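You operate a simulated robot arm through the tools that you are given. There is no shell and no other tool. Be economical: measure what you need, move in short steps, check, and stop when the job is done.

You run a simulated two-armed robot. Do the job below in one go: nothing can be reset, and whatever is moved stays where it is left.

## Task
Pull the delivery tube out to its 12 oz mark and clamp it.
Fine: turn the clamp handle loose first; keep the tube still with one hand as you pull; end with it upright in the small grey tray. Set down upright: delivery tube.

It is judged by the outcome, as a careful person would: the job done as asked, and still so three seconds after it is handed in. It fails if anything else is knocked over, pushed out of place, dropped, spilled or broken.

## Robot
Two 6-joint arms with two-finger parallel grippers on one trunk, on a base that drives. Base frame: it is fixed to the floor where the robot stands at the start and does not move with it; the origin is under the middle of the robot, x ahead of it, y to its left, z up; the surface under the hand at the start is at about z = 850. Units: mm, degrees, N and s.
The left shoulder is at the start at [70, 166, 1419], the right one opposite. With the tool pointing down near the work surface each hand reaches from about 400 to 820 mm from the robot's upright axis, wherever it stands, measured 20 degrees to its own side. Places, roughly: inner tube [600, 200, 1000]; inside of the small grey tray [800, -100, 900]; tube clamp handle [500, 200, 1100]. Payload 3.91 kg a hand.
The TCP of each hand is the grasp point between the finger pads, 30 mm short of the fingertips. In the tool frame z runs along the fingers and y along their closing line. The gripper opens to 110 mm. The fingers are 20 mm wide and 10 mm thick; the gripper's body (48 by 112 mm) begins 55 mm behind the TCP.
Orientation is that of the tool frame in the base frame, as [roll, pitch, yaw] about the fixed x, y, z axes, in that order (R = Rz(yaw) Ry(pitch) Rx(roll)). With the fingers straight down and closing along the base's y, the tool's x points along the base's -x, its y along +y and its z along -z.

## Interface
- The arms move only by the tool send_rows. It takes "left_plan", "right_plan" or both (then of equal length, played together; a hand with none holds still); each is one flat list of numbers, 7 for each row, row after row: the gripper command, from -1 (fully open) to 1 (shut), values between in proportion, then the shift along the tool's x, y, z in mm, then the turn, a rotation vector about the tool's x, y, z in degrees. In form: [jaw, dx, dy, dz, ax, ay, az, jaw, dx, dy, dz, ax, ay, az, ...]. A call has 1 to 12 rows; each row is the pose to reach, as a shift and turn from the pose commanded when the call began, along the tool's axes at that moment. Each row takes 0.2 s and may step no farther than 50 mm and 8.6 degrees from the row before; otherwise, or with a gripper value out of range, the whole call is refused. Where a pose cannot be reached the arm comes as near as it can. A force on the tool above 40 N (or 10 N above the force at the start of the call, whichever is more), or a blocked arm, ends the call early, and 0.2 s more pass. The fingers move at their own pace (about 108 mm/s each) and stop on an object; they squeeze with about 36 N. The grip force told is the motor's: it shows also when the fingers shut on nothing. Time passes only in rows, and 0.2 s behind the last, so rows that repeat a pose let the fingers close. It gives the time, the measured TCP pose, the force on the tool (base axes), the opening and the grip force at its end, in the units of the frame above (readings bear some noise), with the torque about the TCP (base axes, N m) and any sound that the robot's microphone picked up, and new pictures: "views" is both (left out), scene, wrist or none (wrist: the cameras of the hands that moved).
- Cameras (640 x 400 px; columns grow to the right, rows downward): "scene" is now at [126, 11, 1621.6]; the picture's right is [0.12, -0.99, 0.00], its down [-0.79, -0.09, -0.61] and it looks along [0.61, 0.07, -0.79] (base axes); focal length 248 px, centre (320, 200). "left" rides on the left gripper at [77, -7, -114] in its tool frame; the picture's right is [0.09, 1.00, 0.00], its down [-0.80, 0.07, -0.59] and it looks along [-0.59, 0.05, 0.80] (tool axes); focal length 270 px, centre (320, 200). "right" rides on the right gripper at [77, 7, -115] in its tool frame; the picture's right is [-0.09, 1.00, 0.00], its down [-0.80, -0.07, -0.59] and it looks along [-0.59, -0.05, 0.80] (tool axes); focal length 270 px, centre (320, 200). There is no depth. A picture from a camera that has moved, and an enlarged one, comes with that camera's place and axes in the base frame and with its lens.
- lift_body(by): slides the trunk up (or, below 0, down) by that many mm; the arms and the scene camera ride with it, the base frame stays. It gives what a move gives, with no picture.
- drive_base(legs): drives the robot by 1 to 6 legs, each [ahead, left, turn to the left] in mm, mm and degrees, along the robot's own axes; the way and the turn of a leg run together, so that a leg with both is an arc; at most 1500 mm and 180 degrees a leg. The arms and the cameras ride along, it lands a little off, and it stops where it bumps. It gives what a move gives, and a new picture of the scene camera.
- head_to(pan, tilt): turns the head with the scene camera to pan (to the left, within 86 degrees either way) and tilt (down, from -29 to 69), counted from straight ahead of the robot. It gives what a move gives, and a new picture of the scene camera.
- enlarge(camera, box): a new picture of the part [left, top, right, bottom] of that camera's present view, enlarged. The clock stands still meanwhile.
- hand_in(): hands the job in; it is judged then, once.

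Work in short steps. Places have to be worked out from the pictures, the camera data and where the tool is seen: move nearer, look again, correct. Check each grasp and each placing, and mend what went wrong. You have 120 turns and 260 pictures in all, those below and enlarged ones among them. Open the grippers and draw the arms clear of the work before you hand the job in, unless the task says otherwise; then end with one line.

The tools are called after "Request:" as a command line: name --argument value ..., lists and objects as JSON in quotes. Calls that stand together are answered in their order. send_rows: Moves the arms, as the interface text tells. Its arguments: {"type":"object","properties":{"left_plan":{"type":"array","items":{"type":"number"}},"right_plan":{"type":"array","items":{"type":"number"}},"views":{"type":"string","enum":["both","scene","wrist","none"]}},"required":[]} The other tools are called the same way: lift_body (by) slides the trunk up or down; drive_base (legs) drives the base; head_to (pan, tilt) turns the head that bears the scene camera; enlarge (camera, box) takes an enlarged picture of a part of a camera's view; hand_in () hands the job in.

At the start:

```text
time_s: 0.0
left_position: [535.1, 373.0, 1000.6]
left_ee_rot: [-179.9, 0.0, 179.9]
left_ft_force: [-0.5, 0.1, 0.3]
left_moment: [-0.02, 0.0, -0.01]
left_grip_width: 109.8
left_grasp_force: 0.1
right_position: [691.3, -34.4, 999.7]
right_ee_rot: [-179.9, 0.1, 180.0]
right_ft_force: [-0.2, -0.2, -0.2]
right_moment: [-0.03, 0.02, 0.01]
right_grip_width: 109.9
right_grasp_force: 0.1
trunk travel left (down, up): [-914.0, 26.0]
robot x, y, heading: [-0.4, 1.9, -0.1]
head pan, tilt: [6.7, 52.3]
```

scene: 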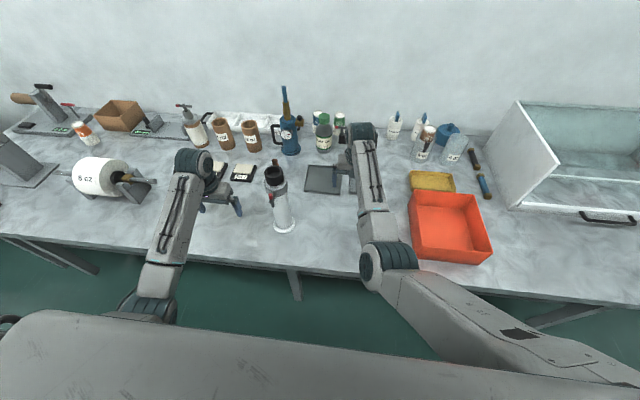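
right: 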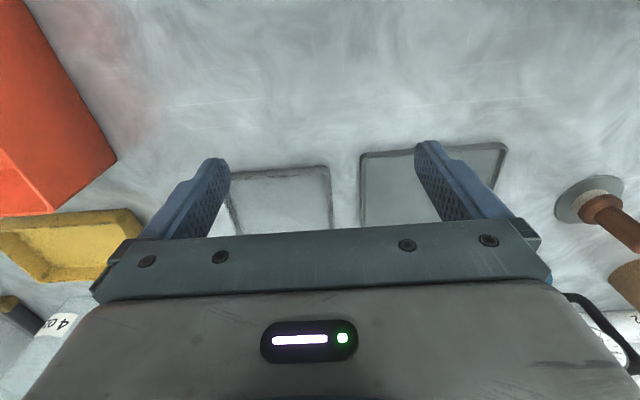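
left: 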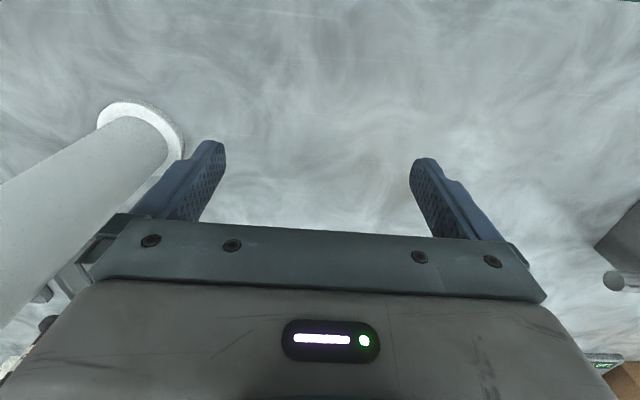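

The delivery tube looks like the white upright tube near pixel (280,200), with a red-handled clamp and a dark top. I'll enlarge it and the tray.

Request:
enlarge --camera "scene" --box '[230, 140, 330, 240]'

Request:
enlarge --camera "scene" --box '[180, 80, 480, 270]'

```text
4.00 times, centred on (280, 190) of scene
camera zoom: at [126.0, 11.0, 1621.6], right [0.12, -0.99, 0.0], down [-0.79, -0.09, -0.61], along [0.61, 0.07, -0.79], focal length 994 px, centre (480, 240)
```

zoom: 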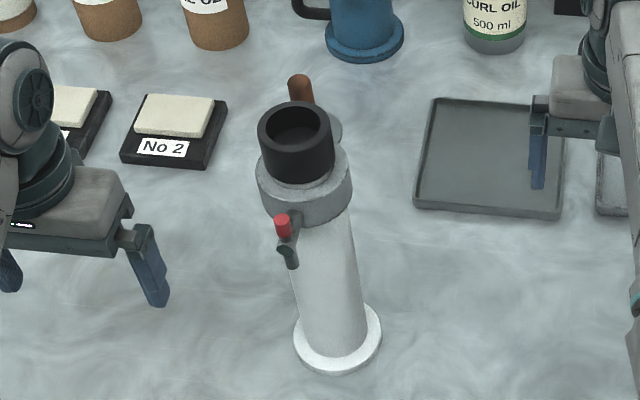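

```text
2.11 times, centred on (330, 175) of scene
camera zoom: at [126.0, 11.0, 1621.6], right [0.12, -0.99, 0.0], down [-0.79, -0.09, -0.61], along [0.61, 0.07, -0.79], focal length 523 px, centre (299, 253)
```

zoom: 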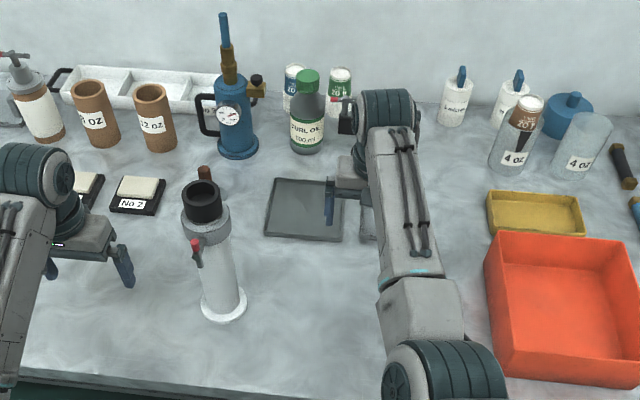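

The tube stands at about (592,194), its top near z 1133, with the clamp handle facing me near (550,200,1070). I'll zoom in on the clamp.

Request:
enlarge --camera "scene" --box '[260, 155, 300, 185]'

Request:
enlarge --camera "scene" --box '[180, 100, 220, 150]'

```text
13.33 times, centred on (280, 170) of scene
camera zoom: at [126.0, 11.0, 1621.6], right [0.12, -0.99, 0.0], down [-0.79, -0.09, -0.61], along [0.61, 0.07, -0.79], focal length 3312 px, centre (853, 600)
```

zoom: 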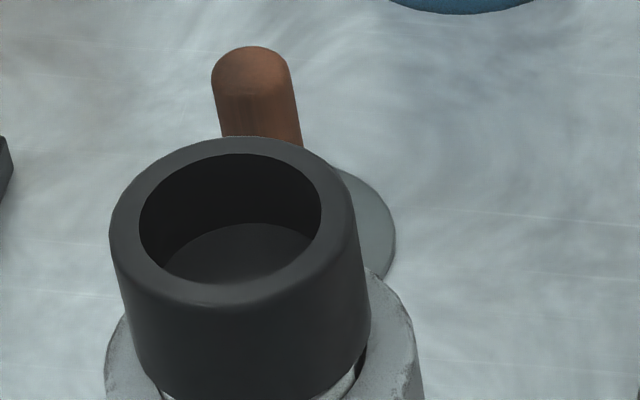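

```text
8.00 times, centred on (200, 125) of scene
camera zoom: at [126.0, 11.0, 1621.6], right [0.12, -0.99, 0.0], down [-0.79, -0.09, -0.61], along [0.61, 0.07, -0.79], focal length 1987 px, centre (1280, 800)
```

zoom: 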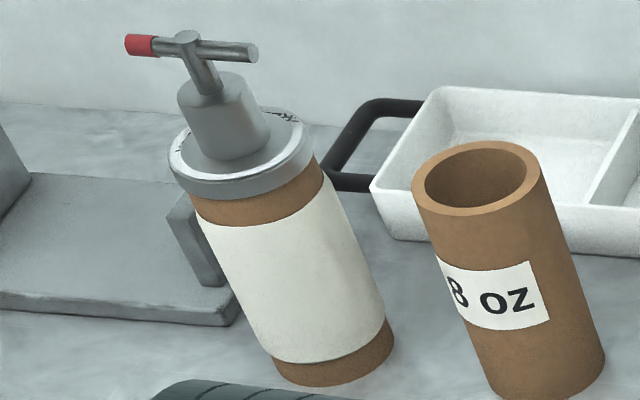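

Request:
enlarge --camera "scene" --box '[264, 175, 308, 215]'

Request:
enlarge --camera "left" --box '[0, 80, 200, 400]'

```text
10.00 times, centred on (286, 195) of scene
camera zoom: at [126.0, 11.0, 1621.6], right [0.12, -0.99, 0.0], down [-0.79, -0.09, -0.61], along [0.61, 0.07, -0.79], focal length 2484 px, centre (660, 250)
```

zoom: 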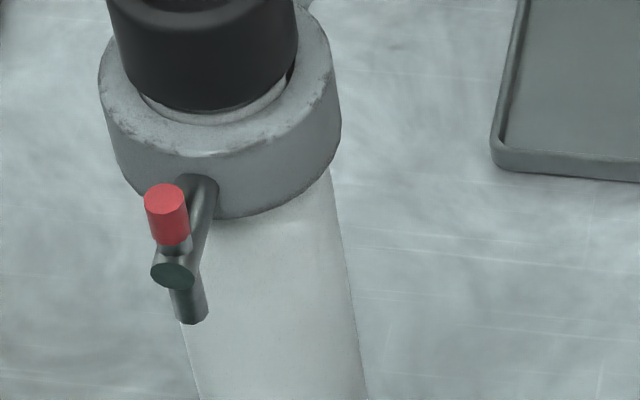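

```text
1.25 times, centred on (100, 240) of left
camera zoom: at [458.0, 365.4, 1114.1], right [-0.09, 1.0, 0.0], down [0.8, 0.07, 0.59], along [0.59, 0.05, -0.8], focal length 338 px, centre (595, 150)
```

zoom: 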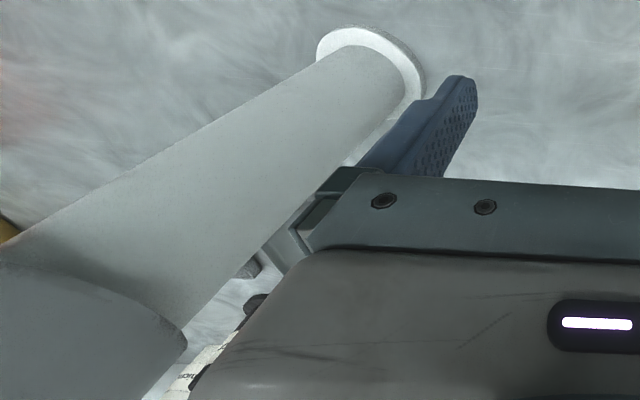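

The clamp is a T-screw: its shaft points toward me and its bar is vertical with the red end up, centred near (532,193,1072). I'll raise both hands clear and look again.

Request:
send_rows --left_plan '[-1, 0, 0, -45, 0, 0, 0, -1, 0, 10, -90, 0, 0, 0, -1, 0, 30, -135, 0, 0, 0, -1, 0, 50, -170, 0, 0, 0]' --right_plan '[-1, 0, 0, -45, 0, 0, 0, -1, 0, -30, -80, 0, 0, 0, -1, 20, -70, -100, 0, 0, 0, -1, 40, -110, -120, 0, 0, 0]' --views "both"

```text
time_s: 1.0
left_position: [488.8, 474.2, 1122.3]
left_ee_rot: [-179.2, 1.7, -179.9]
left_ft_force: [-0.8, 0.4, 0.0]
left_moment: [0.0, 0.0, 0.01]
left_grip_width: 109.8
left_grasp_force: 0.0
left hand out of reach, approached as far as the arm can: row 1, 2, 3, 4
right_position: [683.7, -137.1, 1079.2]
right_ee_rot: [179.9, 0.2, -179.9]
right_ft_force: [0.6, -0.5, 0.1]
right_moment: [0.01, -0.04, -0.02]
right_grip_width: 110.3
right_grasp_force: 0.0
right hand out of reach, approached as far as the arm can: row 3, 4
trunk travel left (down, up): [-914.0, 26.0]
robot x, y, heading: [1.8, 0.1, -0.2]
head pan, tilt: [6.7, 52.3]
camera scene: at [123.7, 9.7, 1621.8], right [0.12, -0.99, 0.0], down [-0.79, -0.09, -0.61], along [0.61, 0.07, -0.79], focal length 248 px, centre (320, 200)
camera right: at [608.5, -128.6, 1192.9], right [0.09, 1.0, 0.0], down [0.8, -0.07, 0.6], along [0.59, -0.05, -0.8], focal length 270 px, centre (320, 200)
camera left: at [408.4, 469.0, 1234.5], right [-0.09, 1.0, -0.02], down [0.78, 0.08, 0.62], along [0.62, 0.04, -0.79], focal length 270 px, centre (320, 200)
```

scene: 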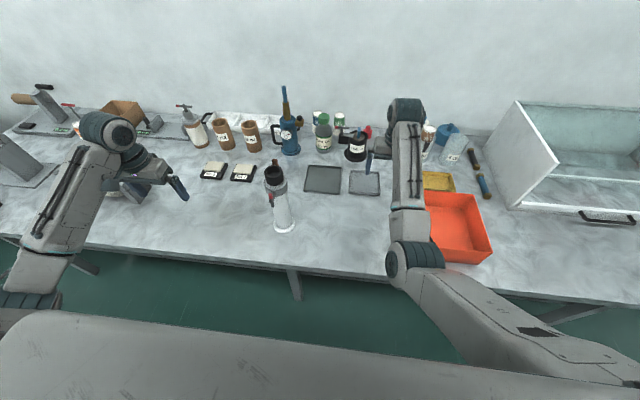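
right: 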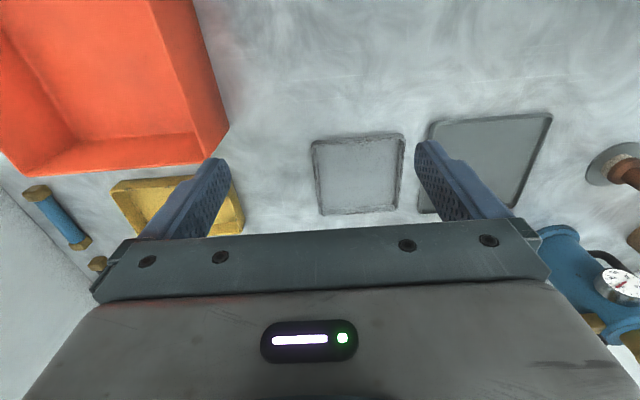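
left: 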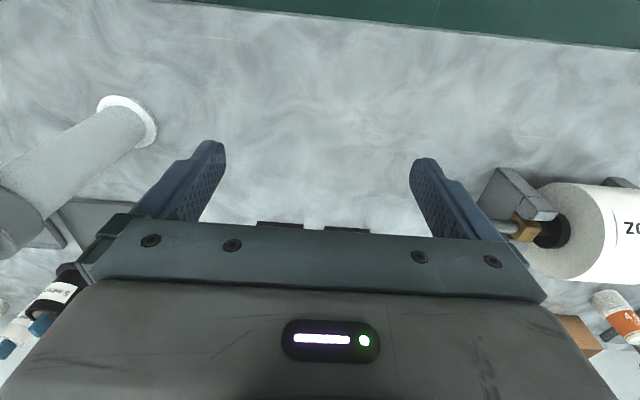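

Reaching upward with the tool down is limited, so both hands will work horizontally. I'll back the base up 120 mm for elbow room, then pitch the right hand to point forward.

Request:
drive_base --legs '[[-120, 0, 0]]'

Request:
send_rows --right_plan '[-1, 5, 7, 11, 0, -8.2, 0, -1, 10, 14, 22, 0, -16.4, 0, -1, 15, 21, 33, 0, -24.6, 0, -1, 20, 28, 44, 0, -32.8, 0, -1, 25, 35, 55, 0, -41, 0, -1, 30, 42, 66, 0, -49.2, 0, -1, 35, 49, 77, 0, -57.4, 0, -1, 40, 56, 88, 0, -65.6, 0, -1, 45, 63, 99, 0, -73.8, 0, -1, 50, 70, 110, 0, -82, 0, -1, 55, 77, 119, 0, -90, 0]' --left_plan '[-1, 0, -5, 5, 0, -8.2, 0, -1, 0, -10, 10, 0, -16.4, 0, -1, 0, -15, 15, 0, -24.6, 0, -1, 0, -20, 20, 0, -32.8, 0, -1, 0, -25, 25, 0, -41, 0, -1, 0, -30, 30, 0, -49.2, 0, -1, 0, -35, 35, 0, -57.4, 0, -1, 0, -40, 40, 0, -65.6, 0, -1, 0, -45, 45, 0, -73.8, 0, -1, 0, -50, 50, 0, -82, 0, -1, 0, -55, 55, 0, -90, 0]'

```text
time_s: 2.2
left_position: [371.6, 474.0, 1118.5]
left_ee_rot: [-179.2, 1.7, -179.9]
left_ft_force: [-0.4, -0.3, 0.3]
left_moment: [0.0, -0.01, 0.02]
left_grip_width: 109.9
left_grasp_force: 0.0
right_position: [567.4, -135.3, 1075.1]
right_ee_rot: [180.0, -0.1, 180.0]
right_ft_force: [0.4, 0.4, -0.4]
right_moment: [-0.01, 0.01, 0.04]
right_grip_width: 109.8
right_grasp_force: 0.1
trunk travel left (down, up): [-914.0, 26.0]
robot x, y, heading: [-121.2, 0.5, -0.1]
head pan, tilt: [6.7, 52.3]
camera scene: at [8.6, 11.0, 1621.3], right [0.12, -0.99, 0.0], down [-0.79, -0.09, -0.61], along [0.6, 0.07, -0.79], focal length 248 px, centre (320, 200)
```

scene: 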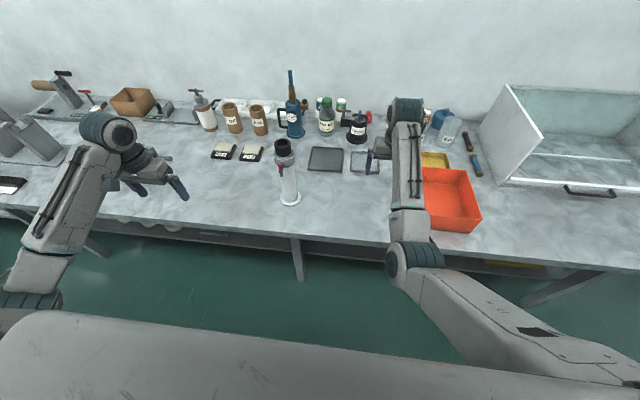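

```text
time_s: 3.5
left_position: [369.6, 450.4, 1097.3]
left_ee_rot: [-178.9, 42.3, -179.2]
left_ft_force: [0.5, -0.4, -0.4]
left_moment: [0.0, -0.02, 0.01]
left_grip_width: 110.0
left_grasp_force: 0.1
right_position: [610.2, -148.9, 1135.9]
right_ee_rot: [-172.5, 51.6, -176.5]
right_ft_force: [0.0, 1.2, -0.2]
right_moment: [-0.01, -0.01, 0.0]
right_grip_width: 109.7
right_grasp_force: 0.1
trunk travel left (down, up): [-914.0, 26.0]
robot x, y, heading: [-123.1, -0.7, -0.1]
head pan, tilt: [6.7, 52.3]
stopped in row 6 (right hand): the arm was blocked; the commanded pose is now the measured one
camera scene: at [4.1, 11.4, 1621.7], right [0.12, -0.99, 0.0], down [-0.79, -0.09, -0.61], along [0.61, 0.07, -0.79], focal length 248 px, centre (320, 200)
camera right: at [474.3, -134.5, 1144.8], right [0.1, 1.0, -0.01], down [0.03, 0.01, 1.0], along [0.99, -0.1, -0.03], focal length 270 px, centre (320, 200)
camera left: at [236.4, 444.3, 1129.7], right [-0.07, 1.0, -0.07], down [0.19, 0.08, 0.98], along [0.98, 0.05, -0.2], focal length 270 px, centre (320, 200)
```

scene: 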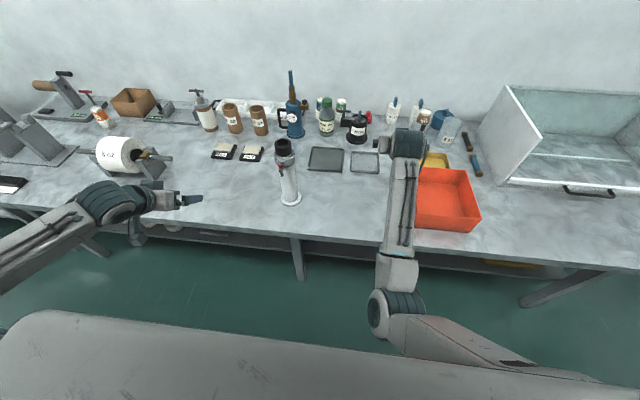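
right: 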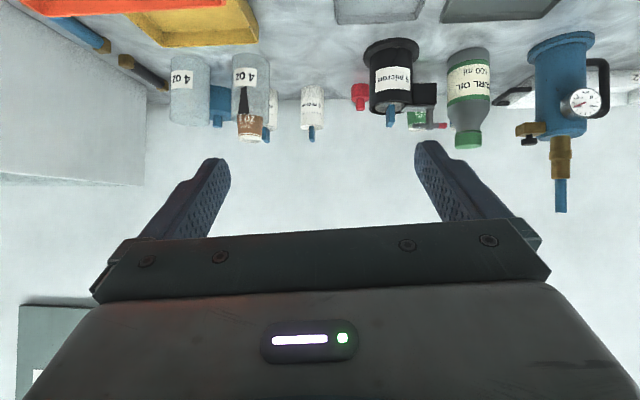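
left: 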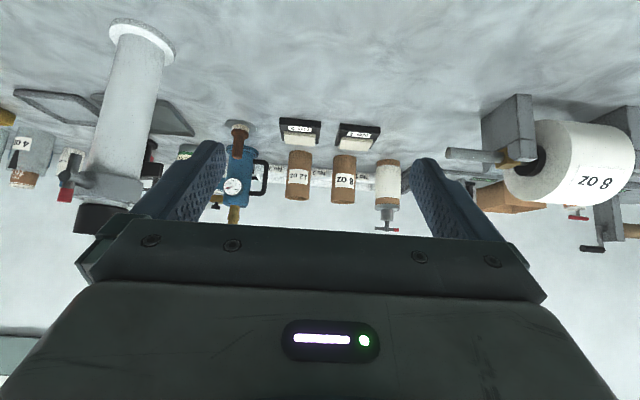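

The right arm was blocked partway, probably near a fold limit. The shoulders sit high for horizontal work, so I'll keep pitching both hands up in place before lowering the trunk.

Request:
send_rows --right_plan '[-1, 0, 0, 0, 0, -8, 0, -1, 0, 0, 0, 0, -16, 0, -1, 0, 0, 0, 0, -24, 0, -1, 0, 0, 0, 0, -32, 0, -1, 0, 0, 0, 0, -38.4, 0]' --left_plan '[-1, 0, 0, 0, 0, -8, 0, -1, 0, 0, 0, 0, -16, 0, -1, 0, 0, 0, 0, -24, 0, -1, 0, 0, 0, 0, -32, 0, -1, 0, 0, 0, 0, -40, 0]' --views "none"

Request:
lift_body --by -100

```text
time_s: 4.7
left_position: [369.6, 449.6, 1095.5]
left_ee_rot: [-173.5, 82.4, -173.7]
left_ft_force: [-0.5, 0.6, -0.4]
left_moment: [-0.02, 0.0, -0.03]
left_grip_width: 110.0
left_grasp_force: 0.0
right_position: [608.6, -148.4, 1133.8]
right_ee_rot: [-86.3, 85.3, -88.7]
right_ft_force: [0.4, 0.4, 1.3]
right_moment: [-0.01, -0.01, 0.0]
right_grip_width: 110.1
right_grasp_force: 0.1
trunk travel left (down, up): [-914.0, 26.0]
robot x, y, heading: [-120.7, -0.1, -0.1]
head pan, tilt: [6.7, 52.3]
```

```text
time_s: 6.0
left_position: [370.2, 450.4, 996.8]
left_ee_rot: [-174.1, 82.3, -174.1]
left_ft_force: [0.7, 0.3, 0.4]
left_moment: [-0.01, -0.01, 0.0]
left_grip_width: 109.8
left_grasp_force: 0.0
right_position: [609.7, -150.2, 1032.8]
right_ee_rot: [-89.4, 85.3, -91.7]
right_ft_force: [0.2, 0.0, -0.2]
right_moment: [0.02, 0.02, -0.01]
right_grip_width: 109.9
right_grasp_force: 0.0
trunk travel left (down, up): [-814.0, 126.0]
robot x, y, heading: [-118.4, -1.5, -0.1]
head pan, tilt: [6.7, 52.3]
```

Both hands now point forward, about horizontal. I'll bring the right hand to a pre-grasp right-front of the barrel, yawed 60° left at z about 955.

Request:
send_rows --right_plan '[-1, 7, 10, -30, -7.5, 0, 0.6, -1, 14, 30, -60, -15, 0, 1.2, -1, 21, 60, -90, -22.5, 0, 1.8, -1, 28, 95, -100, -30, 0, 2.4, -1, 35, 130, -100, -37.5, 0, 3, -1, 42, 165, -95, -45, 0, 3.6, -1, 50, 205, -92, -52.5, 0, 4.2, -1, 58, 244, -90, -60, 0, 4.7]' --views "both"

```text
time_s: 7.7
left_position: [368.4, 447.3, 998.9]
left_ee_rot: [-174.5, 82.5, -174.7]
left_ft_force: [-0.9, -0.3, 0.7]
left_moment: [0.01, 0.01, 0.03]
left_grip_width: 110.1
left_grasp_force: 0.1
right_position: [517.5, 8.8, 935.8]
right_ee_rot: [-165.3, 83.6, -116.5]
right_ft_force: [-0.1, -0.6, 0.2]
right_moment: [0.0, -0.03, -0.01]
right_grip_width: 110.1
right_grasp_force: 0.1
trunk travel left (down, up): [-814.0, 126.0]
robot x, y, heading: [-120.8, 2.8, 0.2]
head pan, tilt: [6.7, 52.3]
stopped in row 8 (right hand): the force on the tool passed its limit at 114 N (the readings are from after the stop); the commanded pose is now the measured one
camera scene: at [-0.2, 8.4, 1522.0], right [0.12, -0.99, 0.0], down [-0.78, -0.09, -0.61], along [0.61, 0.07, -0.79], focal length 248 px, centre (320, 200)
camera right: at [435.3, -79.1, 870.2], right [-0.75, 0.66, 0.06], down [-0.3, -0.41, 0.86], along [0.6, 0.63, 0.5], focal length 270 px, centre (320, 200)
```

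scene: 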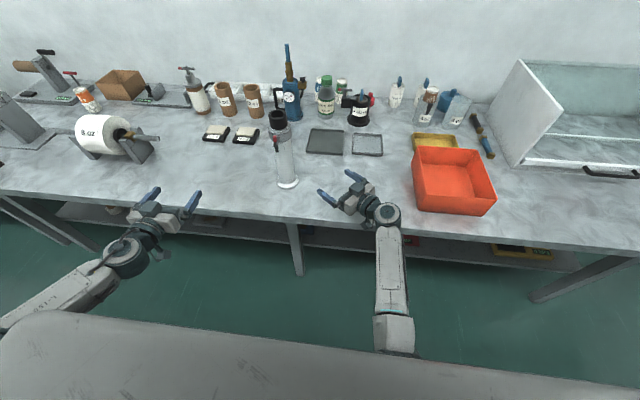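
right: 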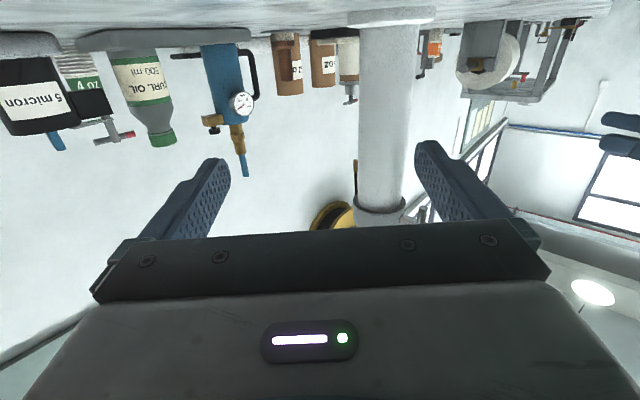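

A hand underside hit the table's front edge, which I place at x≈457. I'll raise the right hand about 55 mm, level it, and yaw a little more.

Request:
send_rows --right_plan '[-1, -25, 0, -3, 0, -3, 0, -1, -55, -1, -6, -4, -6, 0, -1, -55, -1, -6, -9, -6, 0]' --views "scene"

Request:
enlarge --camera "scene" --box '[240, 90, 400, 220]'

```text
time_s: 7.9
left_position: [370.3, 449.4, 996.2]
left_ee_rot: [-174.1, 82.4, -174.2]
left_ft_force: [-0.2, 1.0, 0.2]
left_moment: [-0.02, -0.01, 0.01]
left_grip_width: 110.2
left_grasp_force: 0.0
right_position: [519.5, 8.4, 935.8]
right_ee_rot: [-167.7, 83.7, -118.8]
right_ft_force: [-2.9, -1.1, 3.2]
right_moment: [-0.46, 0.47, -0.13]
right_grip_width: 110.0
right_grasp_force: 0.1
trunk travel left (down, up): [-814.0, 126.0]
robot x, y, heading: [-120.2, 0.7, 0.1]
head pan, tilt: [6.7, 52.3]
stopped in row 1 (right hand): the force on the tool passed its limit at 45 N (the readings are from after the stop); the commanded pose is now the measured one
camera scene: at [2.9, 10.5, 1521.7], right [0.12, -0.99, 0.0], down [-0.79, -0.09, -0.61], along [0.61, 0.07, -0.79], focal length 248 px, centre (320, 200)
```

scene: 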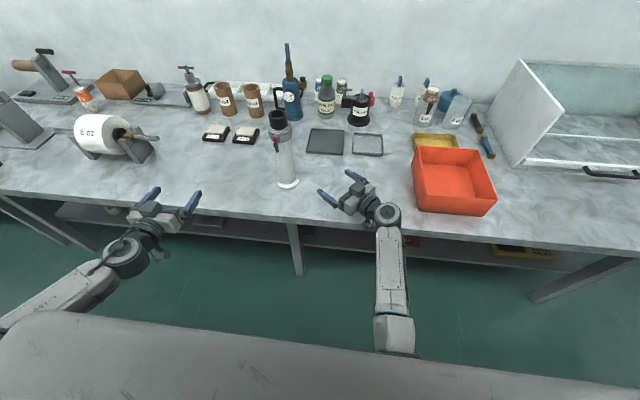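

```text
3.08 times, centred on (320, 155) of scene
camera zoom: at [2.9, 10.5, 1521.7], right [0.12, -0.99, 0.0], down [-0.79, -0.09, -0.61], along [0.61, 0.07, -0.79], focal length 764 px, centre (320, 338)
```

zoom: 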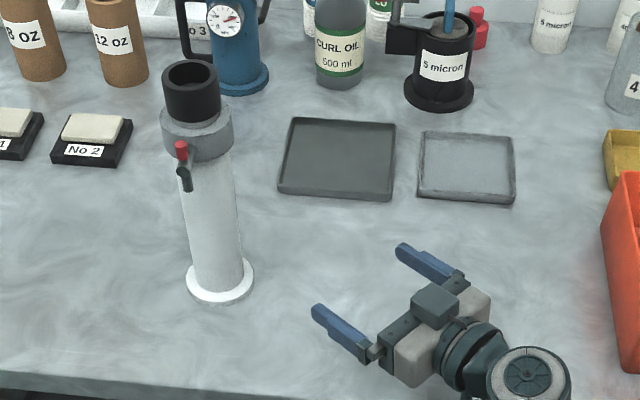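

The pitch-up pushed the wrist into the edge again, so I'll lift straight up with the trunk instead.

Request:
lift_body --by 50

```text
time_s: 8.8
left_position: [370.9, 449.0, 1046.7]
left_ee_rot: [-174.2, 82.3, -174.3]
left_ft_force: [-0.2, 0.1, -0.3]
left_moment: [0.0, -0.03, 0.0]
left_grip_width: 110.1
left_grasp_force: 0.0
right_position: [519.1, 10.3, 983.5]
right_ee_rot: [-168.5, 83.5, -119.5]
right_ft_force: [0.2, 0.4, 0.0]
right_moment: [-0.01, 0.02, -0.03]
right_grip_width: 110.0
right_grasp_force: 0.1
trunk travel left (down, up): [-864.0, 76.0]
robot x, y, heading: [-120.0, 2.5, -0.1]
head pan, tilt: [6.7, 52.3]
```

Clear now, with no force. I'll slide left to a pre-grasp 110 mm short of the barrel, leveling the hand as it goes.

Request:
send_rows --right_plan '[-1, -8, 15, 15, 0, 0, 0, -1, -14, 35, 40, 0, -3, 0, -1, -22, 65, 75, 0, -6.4, 0]' --views "both"

```text
time_s: 9.7
left_position: [369.4, 448.9, 1047.5]
left_ee_rot: [-174.2, 82.4, -174.4]
left_ft_force: [-0.6, 0.0, -1.5]
left_moment: [-0.01, -0.02, 0.01]
left_grip_width: 110.3
left_grasp_force: 0.2
right_position: [526.0, 15.7, 934.4]
right_ee_rot: [-138.6, 80.0, -91.3]
right_ft_force: [-8.6, -0.7, 13.3]
right_moment: [-1.59, 2.02, -1.04]
right_grip_width: 110.1
right_grasp_force: 0.0
right hand out of reach, approached as far as the arm can: row 3
trunk travel left (down, up): [-864.0, 76.0]
robot x, y, heading: [-119.7, -1.4, -0.3]
head pan, tilt: [6.7, 52.3]
stopped in row 3 (right hand): the arm was blocked; the commanded pose is now the measured one
camera scene: at [2.2, 10.0, 1571.7], right [0.11, -0.99, 0.0], down [-0.79, -0.09, -0.61], along [0.61, 0.07, -0.79], focal length 248 px, centre (320, 200)
camera right: at [444.0, -74.4, 872.4], right [-0.73, 0.68, -0.03], down [-0.35, -0.34, 0.87], along [0.59, 0.65, 0.48], focal length 270 px, centre (320, 200)
```

scene: 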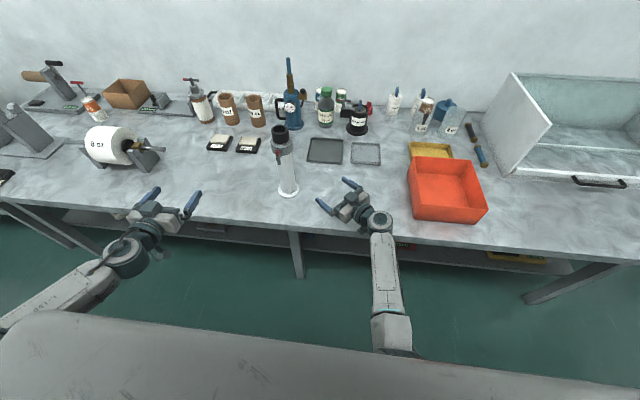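
right: 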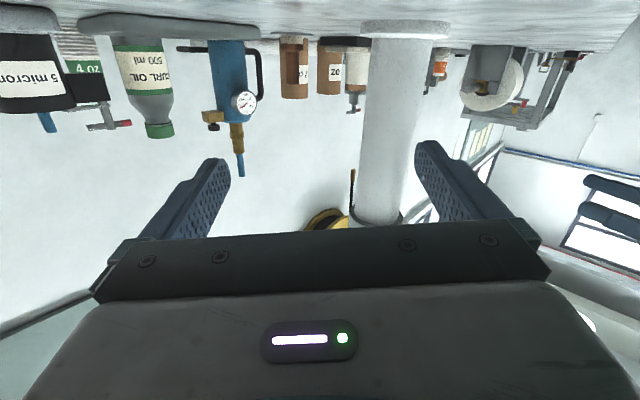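

The moment readings show the hand camera's housing touched the table edge. A tilt about 35–40° downward lifts the camera and still closes horizontally on the barrel, so I'll raise and tilt the right hand.

Request:
send_rows --right_plan '[-1, -25, -3, -3, 0, 0, 0, -1, -50, -6, -6, 0, 6, 1, -1, -70, -8, -9, 0, 13, 3, -1, -75, -8, -9, 0, 20, 5, -1, -80, -8, -9, 0, 27, 6.6]' --views "none"

```text
time_s: 10.9
left_position: [370.6, 448.3, 1046.6]
left_ee_rot: [-174.3, 82.3, -174.4]
left_ft_force: [-0.4, 0.2, 0.2]
left_moment: [0.0, 0.02, 0.01]
left_grip_width: 110.0
left_grasp_force: 0.1
right_position: [528.9, -57.7, 973.2]
right_ee_rot: [-172.0, 49.0, -130.6]
right_ft_force: [-0.2, 0.8, 0.6]
right_moment: [-0.02, 0.01, -0.05]
right_grip_width: 110.0
right_grasp_force: 0.1
trunk travel left (down, up): [-864.0, 76.0]
robot x, y, heading: [-122.4, 2.3, -0.0]
head pan, tilt: [6.7, 52.3]
stopped in row 5 (right hand): the arm was blocked; the commanded pose is now the measured one
```

The arm is blocked with no load on the tool, so something further up the arm is caught. I'll look down at it.

Request:
head_to --pan -25 --tilt 66

```text
time_s: 11.9
left_position: [372.1, 449.3, 1045.9]
left_ee_rot: [-174.1, 82.3, -174.3]
left_ft_force: [0.7, -0.2, -0.1]
left_moment: [0.02, -0.01, 0.0]
left_grip_width: 110.0
left_grasp_force: 0.0
right_position: [529.3, -56.6, 972.8]
right_ee_rot: [-172.0, 49.0, -130.6]
right_ft_force: [-0.5, 0.0, 0.7]
right_moment: [-0.01, -0.02, 0.0]
right_grip_width: 109.9
right_grasp_force: 0.1
trunk travel left (down, up): [-864.0, 76.0]
robot x, y, heading: [-119.3, -0.8, -0.3]
head pan, tilt: [-25.0, 66.0]
camera scene: at [-15.9, -23.6, 1555.6], right [-0.42, -0.91, 0.0], down [-0.83, 0.39, -0.41], along [0.37, -0.17, -0.91], focal length 248 px, centre (320, 200)
```

scene: 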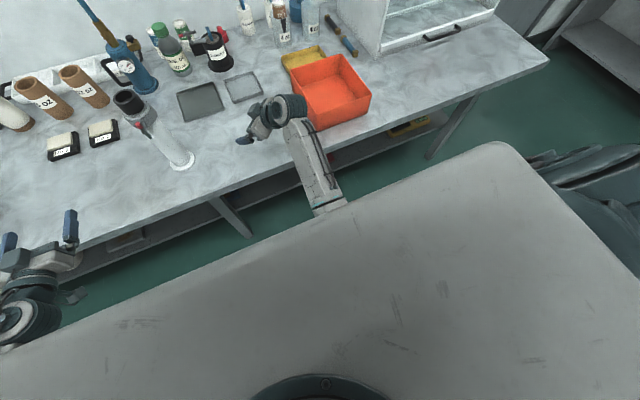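

The elbow is folded under the torso plate, which is what blocks the right arm. I'll back the robot up another 150 mm so the arms can extend.

Request:
drive_base --legs '[[-150, 0, 0]]'

Request:
head_to --pan 7 --tilt 45

```text
time_s: 13.3
left_position: [221.9, 448.4, 1044.8]
left_ee_rot: [-174.3, 82.1, -174.4]
left_ft_force: [0.0, 0.5, 0.6]
left_moment: [0.0, -0.01, -0.01]
left_grip_width: 110.1
left_grasp_force: 0.1
right_position: [379.2, -56.2, 971.0]
right_ee_rot: [-172.2, 48.9, -130.6]
right_ft_force: [-0.1, -0.6, -0.4]
right_moment: [-0.02, 0.0, 0.02]
right_grip_width: 110.0
right_grasp_force: 0.0
trunk travel left (down, up): [-864.0, 76.0]
robot x, y, heading: [-273.9, 1.5, 0.0]
head pan, tilt: [-25.0, 66.0]
camera scene: at [-164.0, -23.1, 1555.3], right [-0.42, -0.91, 0.0], down [-0.83, 0.39, -0.41], along [0.37, -0.17, -0.91], focal length 248 px, centre (320, 200)
```

scene: 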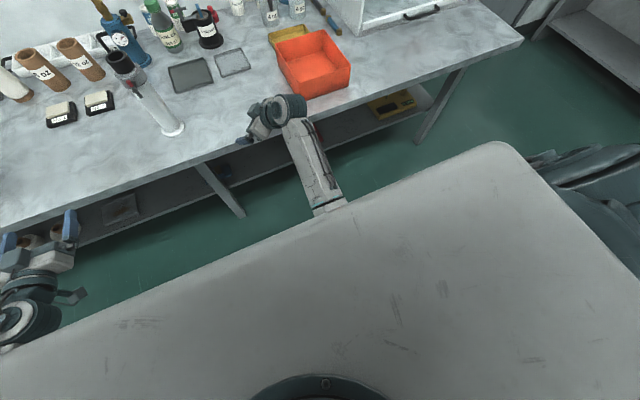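

```text
time_s: 14.3
left_position: [220.3, 449.6, 1046.3]
left_ee_rot: [-174.3, 82.3, -174.4]
left_ft_force: [-0.7, 0.2, 0.7]
left_moment: [-0.01, 0.0, -0.02]
left_grip_width: 110.0
left_grasp_force: 0.0
right_position: [377.5, -56.8, 972.5]
right_ee_rot: [-172.0, 48.8, -130.6]
right_ft_force: [0.6, 0.4, 1.0]
right_moment: [-0.03, 0.01, -0.01]
right_grip_width: 110.0
right_grasp_force: 0.1
trunk travel left (down, up): [-864.0, 76.0]
robot x, y, heading: [-272.3, -0.6, 0.1]
head pan, tilt: [7.0, 45.0]
camera scene: at [-140.1, 11.6, 1581.6], right [0.12, -0.99, 0.0], down [-0.7, -0.08, -0.71], along [0.7, 0.08, -0.71], focal length 248 px, centre (320, 200)
```

scene: 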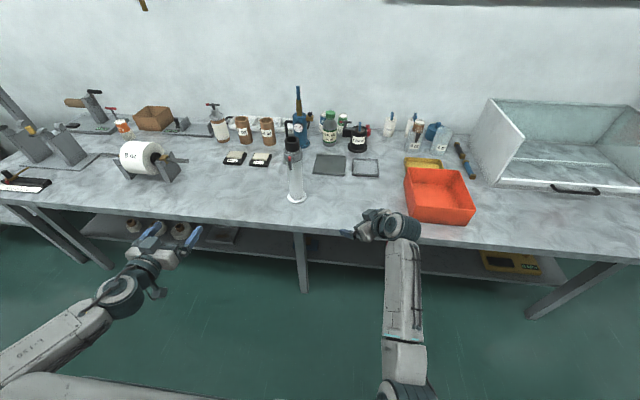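

With room now, I'll move the right hand to its pre-grasp in front-right of the barrel, pointing about 39° left and 40° down.

Request:
send_rows --right_plan '[-1, -27, 9, 34, 0, 0, 1, -1, -55, 18, 68, 0, 0, 2, -1, -82, 27, 102, 0, 0, 3, -1, -110, 36, 136, 0, 0, 4, -1, -137, 45, 170, 0, 0, 5]' --views "both"

```text
time_s: 15.7
left_position: [219.7, 449.5, 1046.4]
left_ee_rot: [-174.3, 82.4, -174.6]
left_ft_force: [0.8, -0.3, 0.3]
left_moment: [-0.03, 0.03, 0.0]
left_grip_width: 110.1
left_grasp_force: 0.1
right_position: [526.8, 78.3, 947.8]
right_ee_rot: [-175.4, 48.2, -138.2]
right_ft_force: [0.7, 0.1, 0.0]
right_moment: [0.0, 0.0, -0.02]
right_grip_width: 110.1
right_grasp_force: 0.0
right hand out of reach, approached as far as the arm can: row 4, 5
trunk travel left (down, up): [-864.0, 76.0]
robot x, y, heading: [-273.6, -1.1, -0.1]
head pan, tilt: [7.0, 45.0]
stopped in row 5 (right hand): the arm was blocked; the commanded pose is now the measured one
camera scene: at [-141.2, 11.5, 1581.7], right [0.12, -0.99, 0.0], down [-0.7, -0.08, -0.71], along [0.7, 0.08, -0.71], focal length 248 px, centre (320, 200)
camera right: at [413.9, 1.2, 965.7], right [-0.58, 0.82, 0.01], down [0.08, 0.04, 1.0], along [0.81, 0.57, -0.09], focal length 270 px, centre (320, 200)
```

scene: 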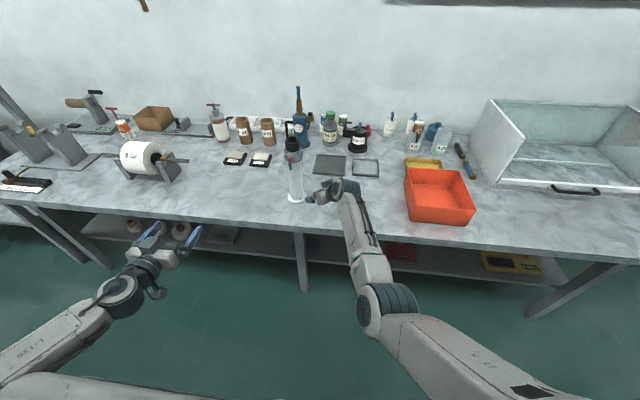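
right: 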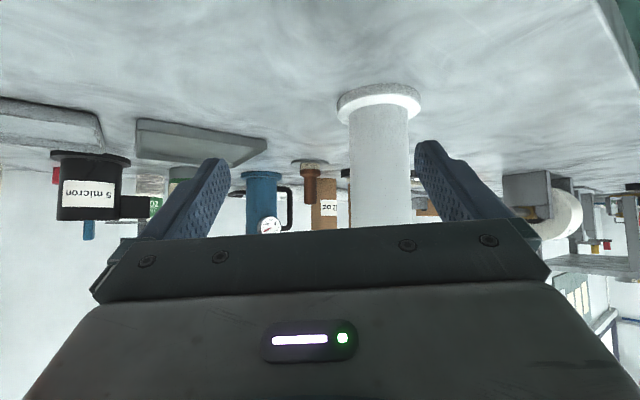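

The reach across to the left is the limit now. I'll draw the right hand back, then drive the base 150 mm left so the tube sits between both shoulders.

Request:
send_rows --right_plan '[-1, 19, 8, -30, 0, 0, 0, -1, 38, 16, -60, 0, 0, 0, -1, 57, 24, -90, 0, 0, 0, -1, 76, 32, -118, 0, 0, 3]' --views "none"

Request:
drive_base --legs '[[0, 150, 0]]'

```text
time_s: 16.6
left_position: [219.7, 449.3, 1045.2]
left_ee_rot: [-173.9, 82.3, -174.2]
left_ft_force: [0.1, -0.4, 0.2]
left_moment: [0.02, -0.02, 0.01]
left_grip_width: 110.0
left_grasp_force: 0.1
right_position: [484.6, -42.4, 1061.9]
right_ee_rot: [-159.1, 51.6, -129.2]
right_ft_force: [0.1, -1.1, 0.2]
right_moment: [0.02, 0.04, 0.0]
right_grip_width: 109.8
right_grasp_force: 0.1
trunk travel left (down, up): [-864.0, 76.0]
robot x, y, heading: [-271.4, -1.1, -0.0]
head pan, tilt: [7.0, 45.0]
stopped in row 4 (right hand): the arm was blocked; the commanded pose is now the measured one
```

```text
time_s: 18.0
left_position: [221.3, 598.0, 1047.6]
left_ee_rot: [-175.2, 82.4, -175.4]
left_ft_force: [-0.8, -0.6, 0.5]
left_moment: [-0.05, 0.0, -0.01]
left_grip_width: 110.0
left_grasp_force: 0.1
right_position: [484.8, 104.9, 1059.6]
right_ee_rot: [-159.5, 51.6, -129.6]
right_ft_force: [0.2, -1.0, -0.3]
right_moment: [0.02, 0.02, 0.03]
right_grip_width: 110.1
right_grasp_force: 0.0
trunk travel left (down, up): [-864.0, 76.0]
robot x, y, heading: [-273.4, 156.2, -0.1]
head pan, tilt: [7.0, 45.0]
camera scene: at [-139.8, 160.0, 1581.7], right [0.12, -0.99, 0.0], down [-0.7, -0.08, -0.71], along [0.7, 0.09, -0.71], focal length 248 px, centre (320, 200)
```

scene: 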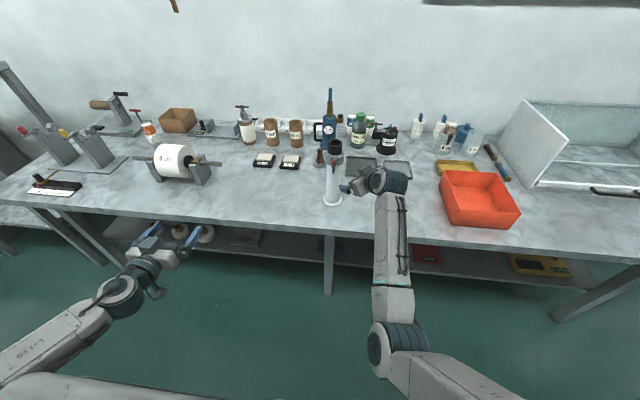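

The right hand is now about above its pre-grasp position. I'll level its roll, yaw a little, and lower it to z≈955.

Request:
send_rows --right_plan '[-1, 22, 4, 15, 0, 0, 3, -1, 44, 8, 29, -2, -0.5, 5, -1, 66, 12, 44, -5, -1, 6, -1, 87, 15, 58, -7.8, -2, 7]' --views "both"

```text
time_s: 19.0
left_position: [221.9, 599.7, 1046.3]
left_ee_rot: [-174.5, 82.4, -174.7]
left_ft_force: [-0.6, 0.8, -0.3]
left_moment: [-0.03, -0.02, 0.01]
left_grip_width: 109.7
left_grasp_force: 0.0
right_position: [486.3, 97.6, 955.5]
right_ee_rot: [-175.9, 55.0, -140.3]
right_ft_force: [0.3, 0.1, -0.2]
right_moment: [-0.01, 0.01, 0.03]
right_grip_width: 110.1
right_grasp_force: 0.2
trunk travel left (down, up): [-864.0, 76.0]
robot x, y, heading: [-273.1, 151.2, -0.0]
head pan, tilt: [7.0, 45.0]
camera scene: at [-139.1, 162.4, 1581.6], right [0.12, -0.99, 0.0], down [-0.7, -0.08, -0.71], along [0.7, 0.08, -0.71], focal length 248 px, centre (320, 200)
camera right: at [371.9, 22.6, 956.7], right [-0.55, 0.83, 0.03], down [-0.01, -0.04, 1.0], along [0.83, 0.55, 0.03], focal length 270 px, centre (320, 200)
```

scene: 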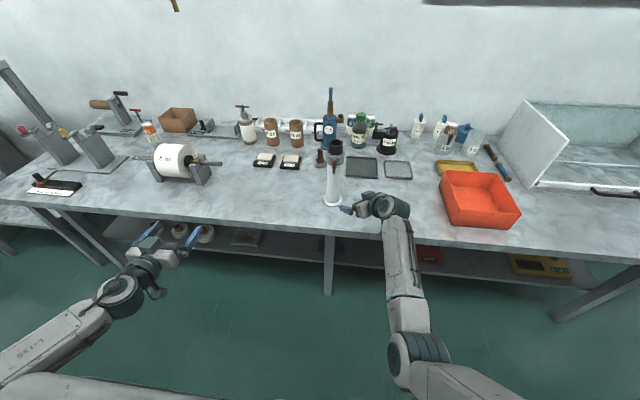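
right: 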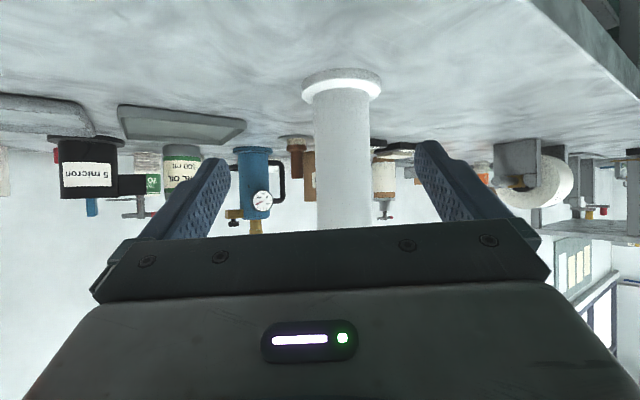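

The barrel's bearing confirms it stands at about (592,196). I'll centre on it laterally, advance, and stop around it with the gripper still open.

Request:
send_rows --right_plan '[-1, -10, 16, 15, 0, 0, 0, -1, -30, 17, 45, 0, 0, 0, -1, -50, 17, 75, 0, 0, 0, -1, -70, 17, 106, 0, 0, 0]' --views "both"

```text
time_s: 20.0
left_position: [221.5, 601.4, 1045.6]
left_ee_rot: [-173.8, 82.3, -174.0]
left_ft_force: [-0.4, 1.2, 0.0]
left_moment: [0.01, 0.01, 0.02]
left_grip_width: 110.2
left_grasp_force: 0.0
right_position: [579.6, 186.9, 950.7]
right_ee_rot: [-175.8, 55.0, -140.3]
right_ft_force: [0.1, 0.4, -0.1]
right_moment: [0.0, -0.02, 0.02]
right_grip_width: 110.1
right_grasp_force: 0.1
trunk travel left (down, up): [-864.0, 76.0]
robot x, y, heading: [-270.0, 152.8, -0.1]
head pan, tilt: [7.0, 45.0]
camera scene: at [-138.7, 165.0, 1581.4], right [0.12, -0.99, 0.0], down [-0.7, -0.08, -0.71], along [0.7, 0.08, -0.71], focal length 248 px, centre (320, 200)
camera right: at [464.8, 111.7, 952.1], right [-0.55, 0.83, 0.03], down [-0.01, -0.04, 1.0], along [0.83, 0.55, 0.03], focal length 270 px, centre (320, 200)
```

scene: 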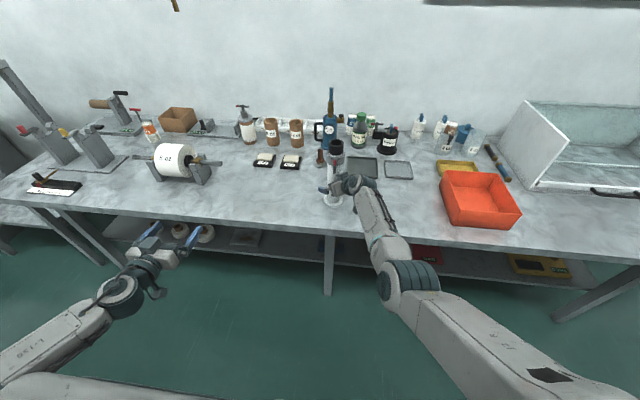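
right: 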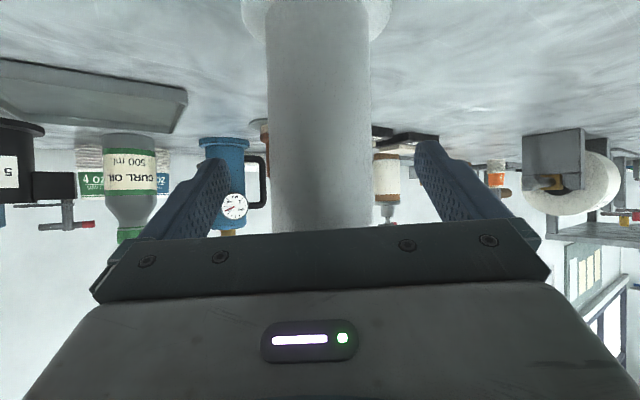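

The barrel is centred between the fingers and about 15 mm ahead. I'll advance the last bit and close gently on it.

Request:
send_rows --right_plan '[-1, -6, -1, 9, 0, 0, 0, 0, -6, -1, 9, 0, 0, 0, 0.5, -6, -1, 9, 0, 0, 0, 1, -6, -1, 9, 0, 0, 0, 1, -6, -1, 9, 0, 0, 0]' --views "both"

Request:
enlarge --camera "scene" --box '[310, 130, 380, 215]'

```text
time_s: 21.2
left_position: [220.9, 600.7, 1046.6]
left_ee_rot: [-174.1, 82.3, -174.2]
left_ft_force: [0.5, -0.5, -0.3]
left_moment: [-0.02, -0.02, -0.01]
left_grip_width: 110.0
left_grasp_force: 0.0
right_position: [586.9, 191.4, 950.2]
right_ee_rot: [-175.7, 55.0, -140.2]
right_ft_force: [-2.0, 1.7, 0.6]
right_moment: [0.36, 0.23, 0.09]
right_grip_width: 55.2
right_grasp_force: 36.1
trunk travel left (down, up): [-864.0, 76.0]
robot x, y, heading: [-272.4, 153.3, 0.1]
head pan, tilt: [7.0, 45.0]
camera scene: at [-140.3, 163.8, 1581.7], right [0.12, -0.99, 0.0], down [-0.7, -0.08, -0.71], along [0.7, 0.08, -0.71], focal length 248 px, centre (320, 200)
camera right: at [472.5, 116.4, 952.5], right [-0.55, 0.83, 0.03], down [-0.01, -0.04, 1.0], along [0.83, 0.55, 0.03], focal length 270 px, centre (320, 200)
```

scene: 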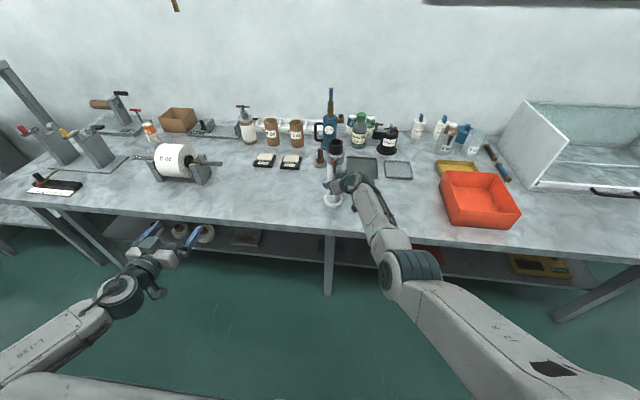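
right: 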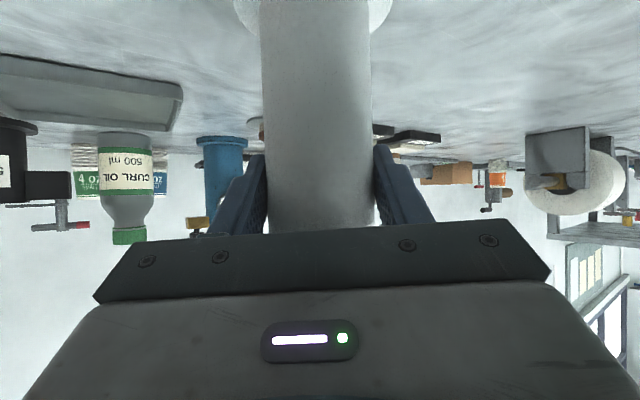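

```text
4.71 times, centred on (345, 172) of scene
camera zoom: at [-140.3, 163.8, 1581.7], right [0.12, -0.99, 0.0], down [-0.7, -0.08, -0.71], along [0.7, 0.08, -0.71], focal length 1169 px, centre (202, 329)
```

zoom: 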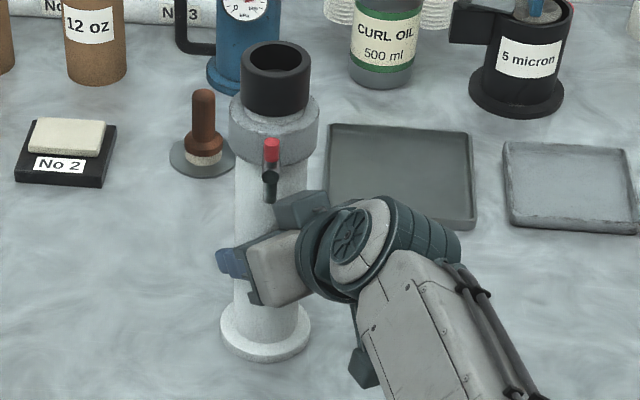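

The barrel is gripped (55 mm wide). The right wrist would crowd the left hand at the T-handle, so I'll regrip 45 mm lower with a bit more yaw.

Request:
send_rows --right_plan '[-0.7, 0, 0, 0, 0, 0, 0, -0.7, 0, 0, 0, 0, 0, 0, -0.7, 12, 1, 11, -3, 0, -2, -0.7, 24, 1, 22, -6.5, -0.3, -4.5, -0.7, 35, 2, 32, -9.8, -0.5, -6.9, 0.2, 35, 2, 32, -9.8, -0.5, -6.9, 1, 35, 2, 32, -9.8, -0.5, -6.9, 1, 35, 2, 32, -9.8, -0.5, -6.9]' --views "both"

Request:
enlarge --camera "scene" --box '[310, 130, 380, 215]'

```text
time_s: 23.0
left_position: [221.7, 599.9, 1046.1]
left_ee_rot: [-174.2, 82.4, -174.5]
left_ft_force: [-0.5, 0.3, 0.4]
left_moment: [-0.02, 0.03, 0.0]
left_grip_width: 109.9
left_grasp_force: 0.2
right_position: [578.6, 178.4, 918.9]
right_ee_rot: [-175.7, 55.1, -128.0]
right_ft_force: [1.2, -4.1, 0.9]
right_moment: [-0.04, 0.2, 0.01]
right_grip_width: 56.1
right_grasp_force: 36.0
right hand out of reach, approached as far as the arm can: row 4, 5, 6, 7, 8
trunk travel left (down, up): [-864.0, 76.0]
robot x, y, heading: [-270.8, 152.3, -0.2]
head pan, tilt: [7.0, 45.0]
camera scene: at [-139.8, 163.1, 1581.7], right [0.12, -0.99, 0.0], down [-0.7, -0.08, -0.71], along [0.7, 0.08, -0.71], focal length 248 px, centre (320, 200)
camera right: at [481.7, 80.5, 920.2], right [-0.71, 0.7, 0.03], down [0.0, -0.04, 1.0], along [0.7, 0.71, 0.03], focal length 270 px, centre (320, 200)
```

scene: 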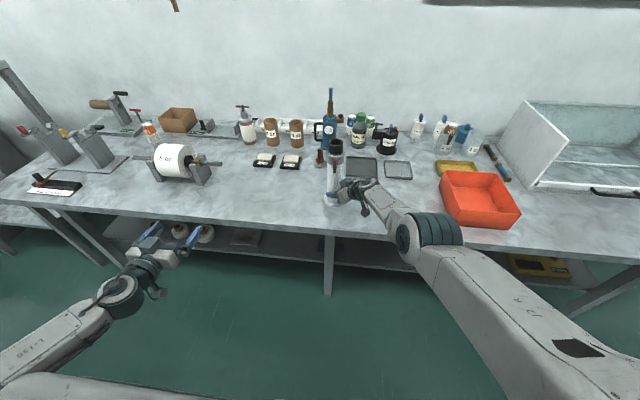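
right: 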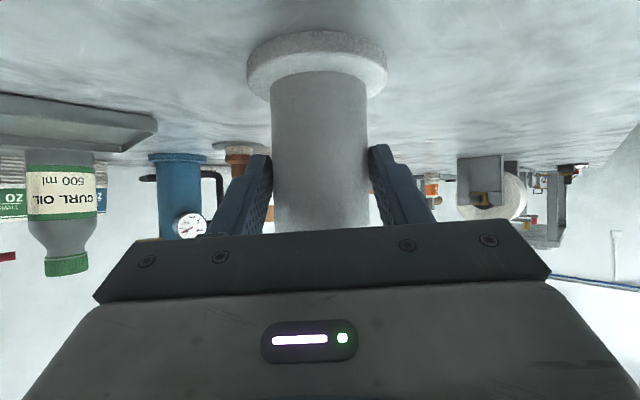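

```text
4.71 times, centred on (345, 172) of scene
camera zoom: at [-139.8, 163.1, 1581.7], right [0.12, -0.99, 0.0], down [-0.7, -0.08, -0.71], along [0.7, 0.08, -0.71], focal length 1169 px, centre (202, 329)
```

zoom: 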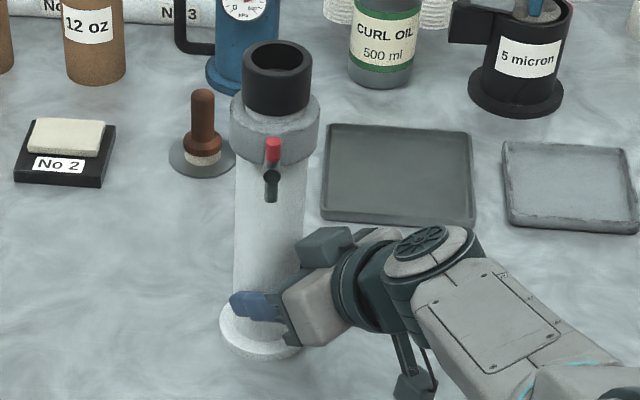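

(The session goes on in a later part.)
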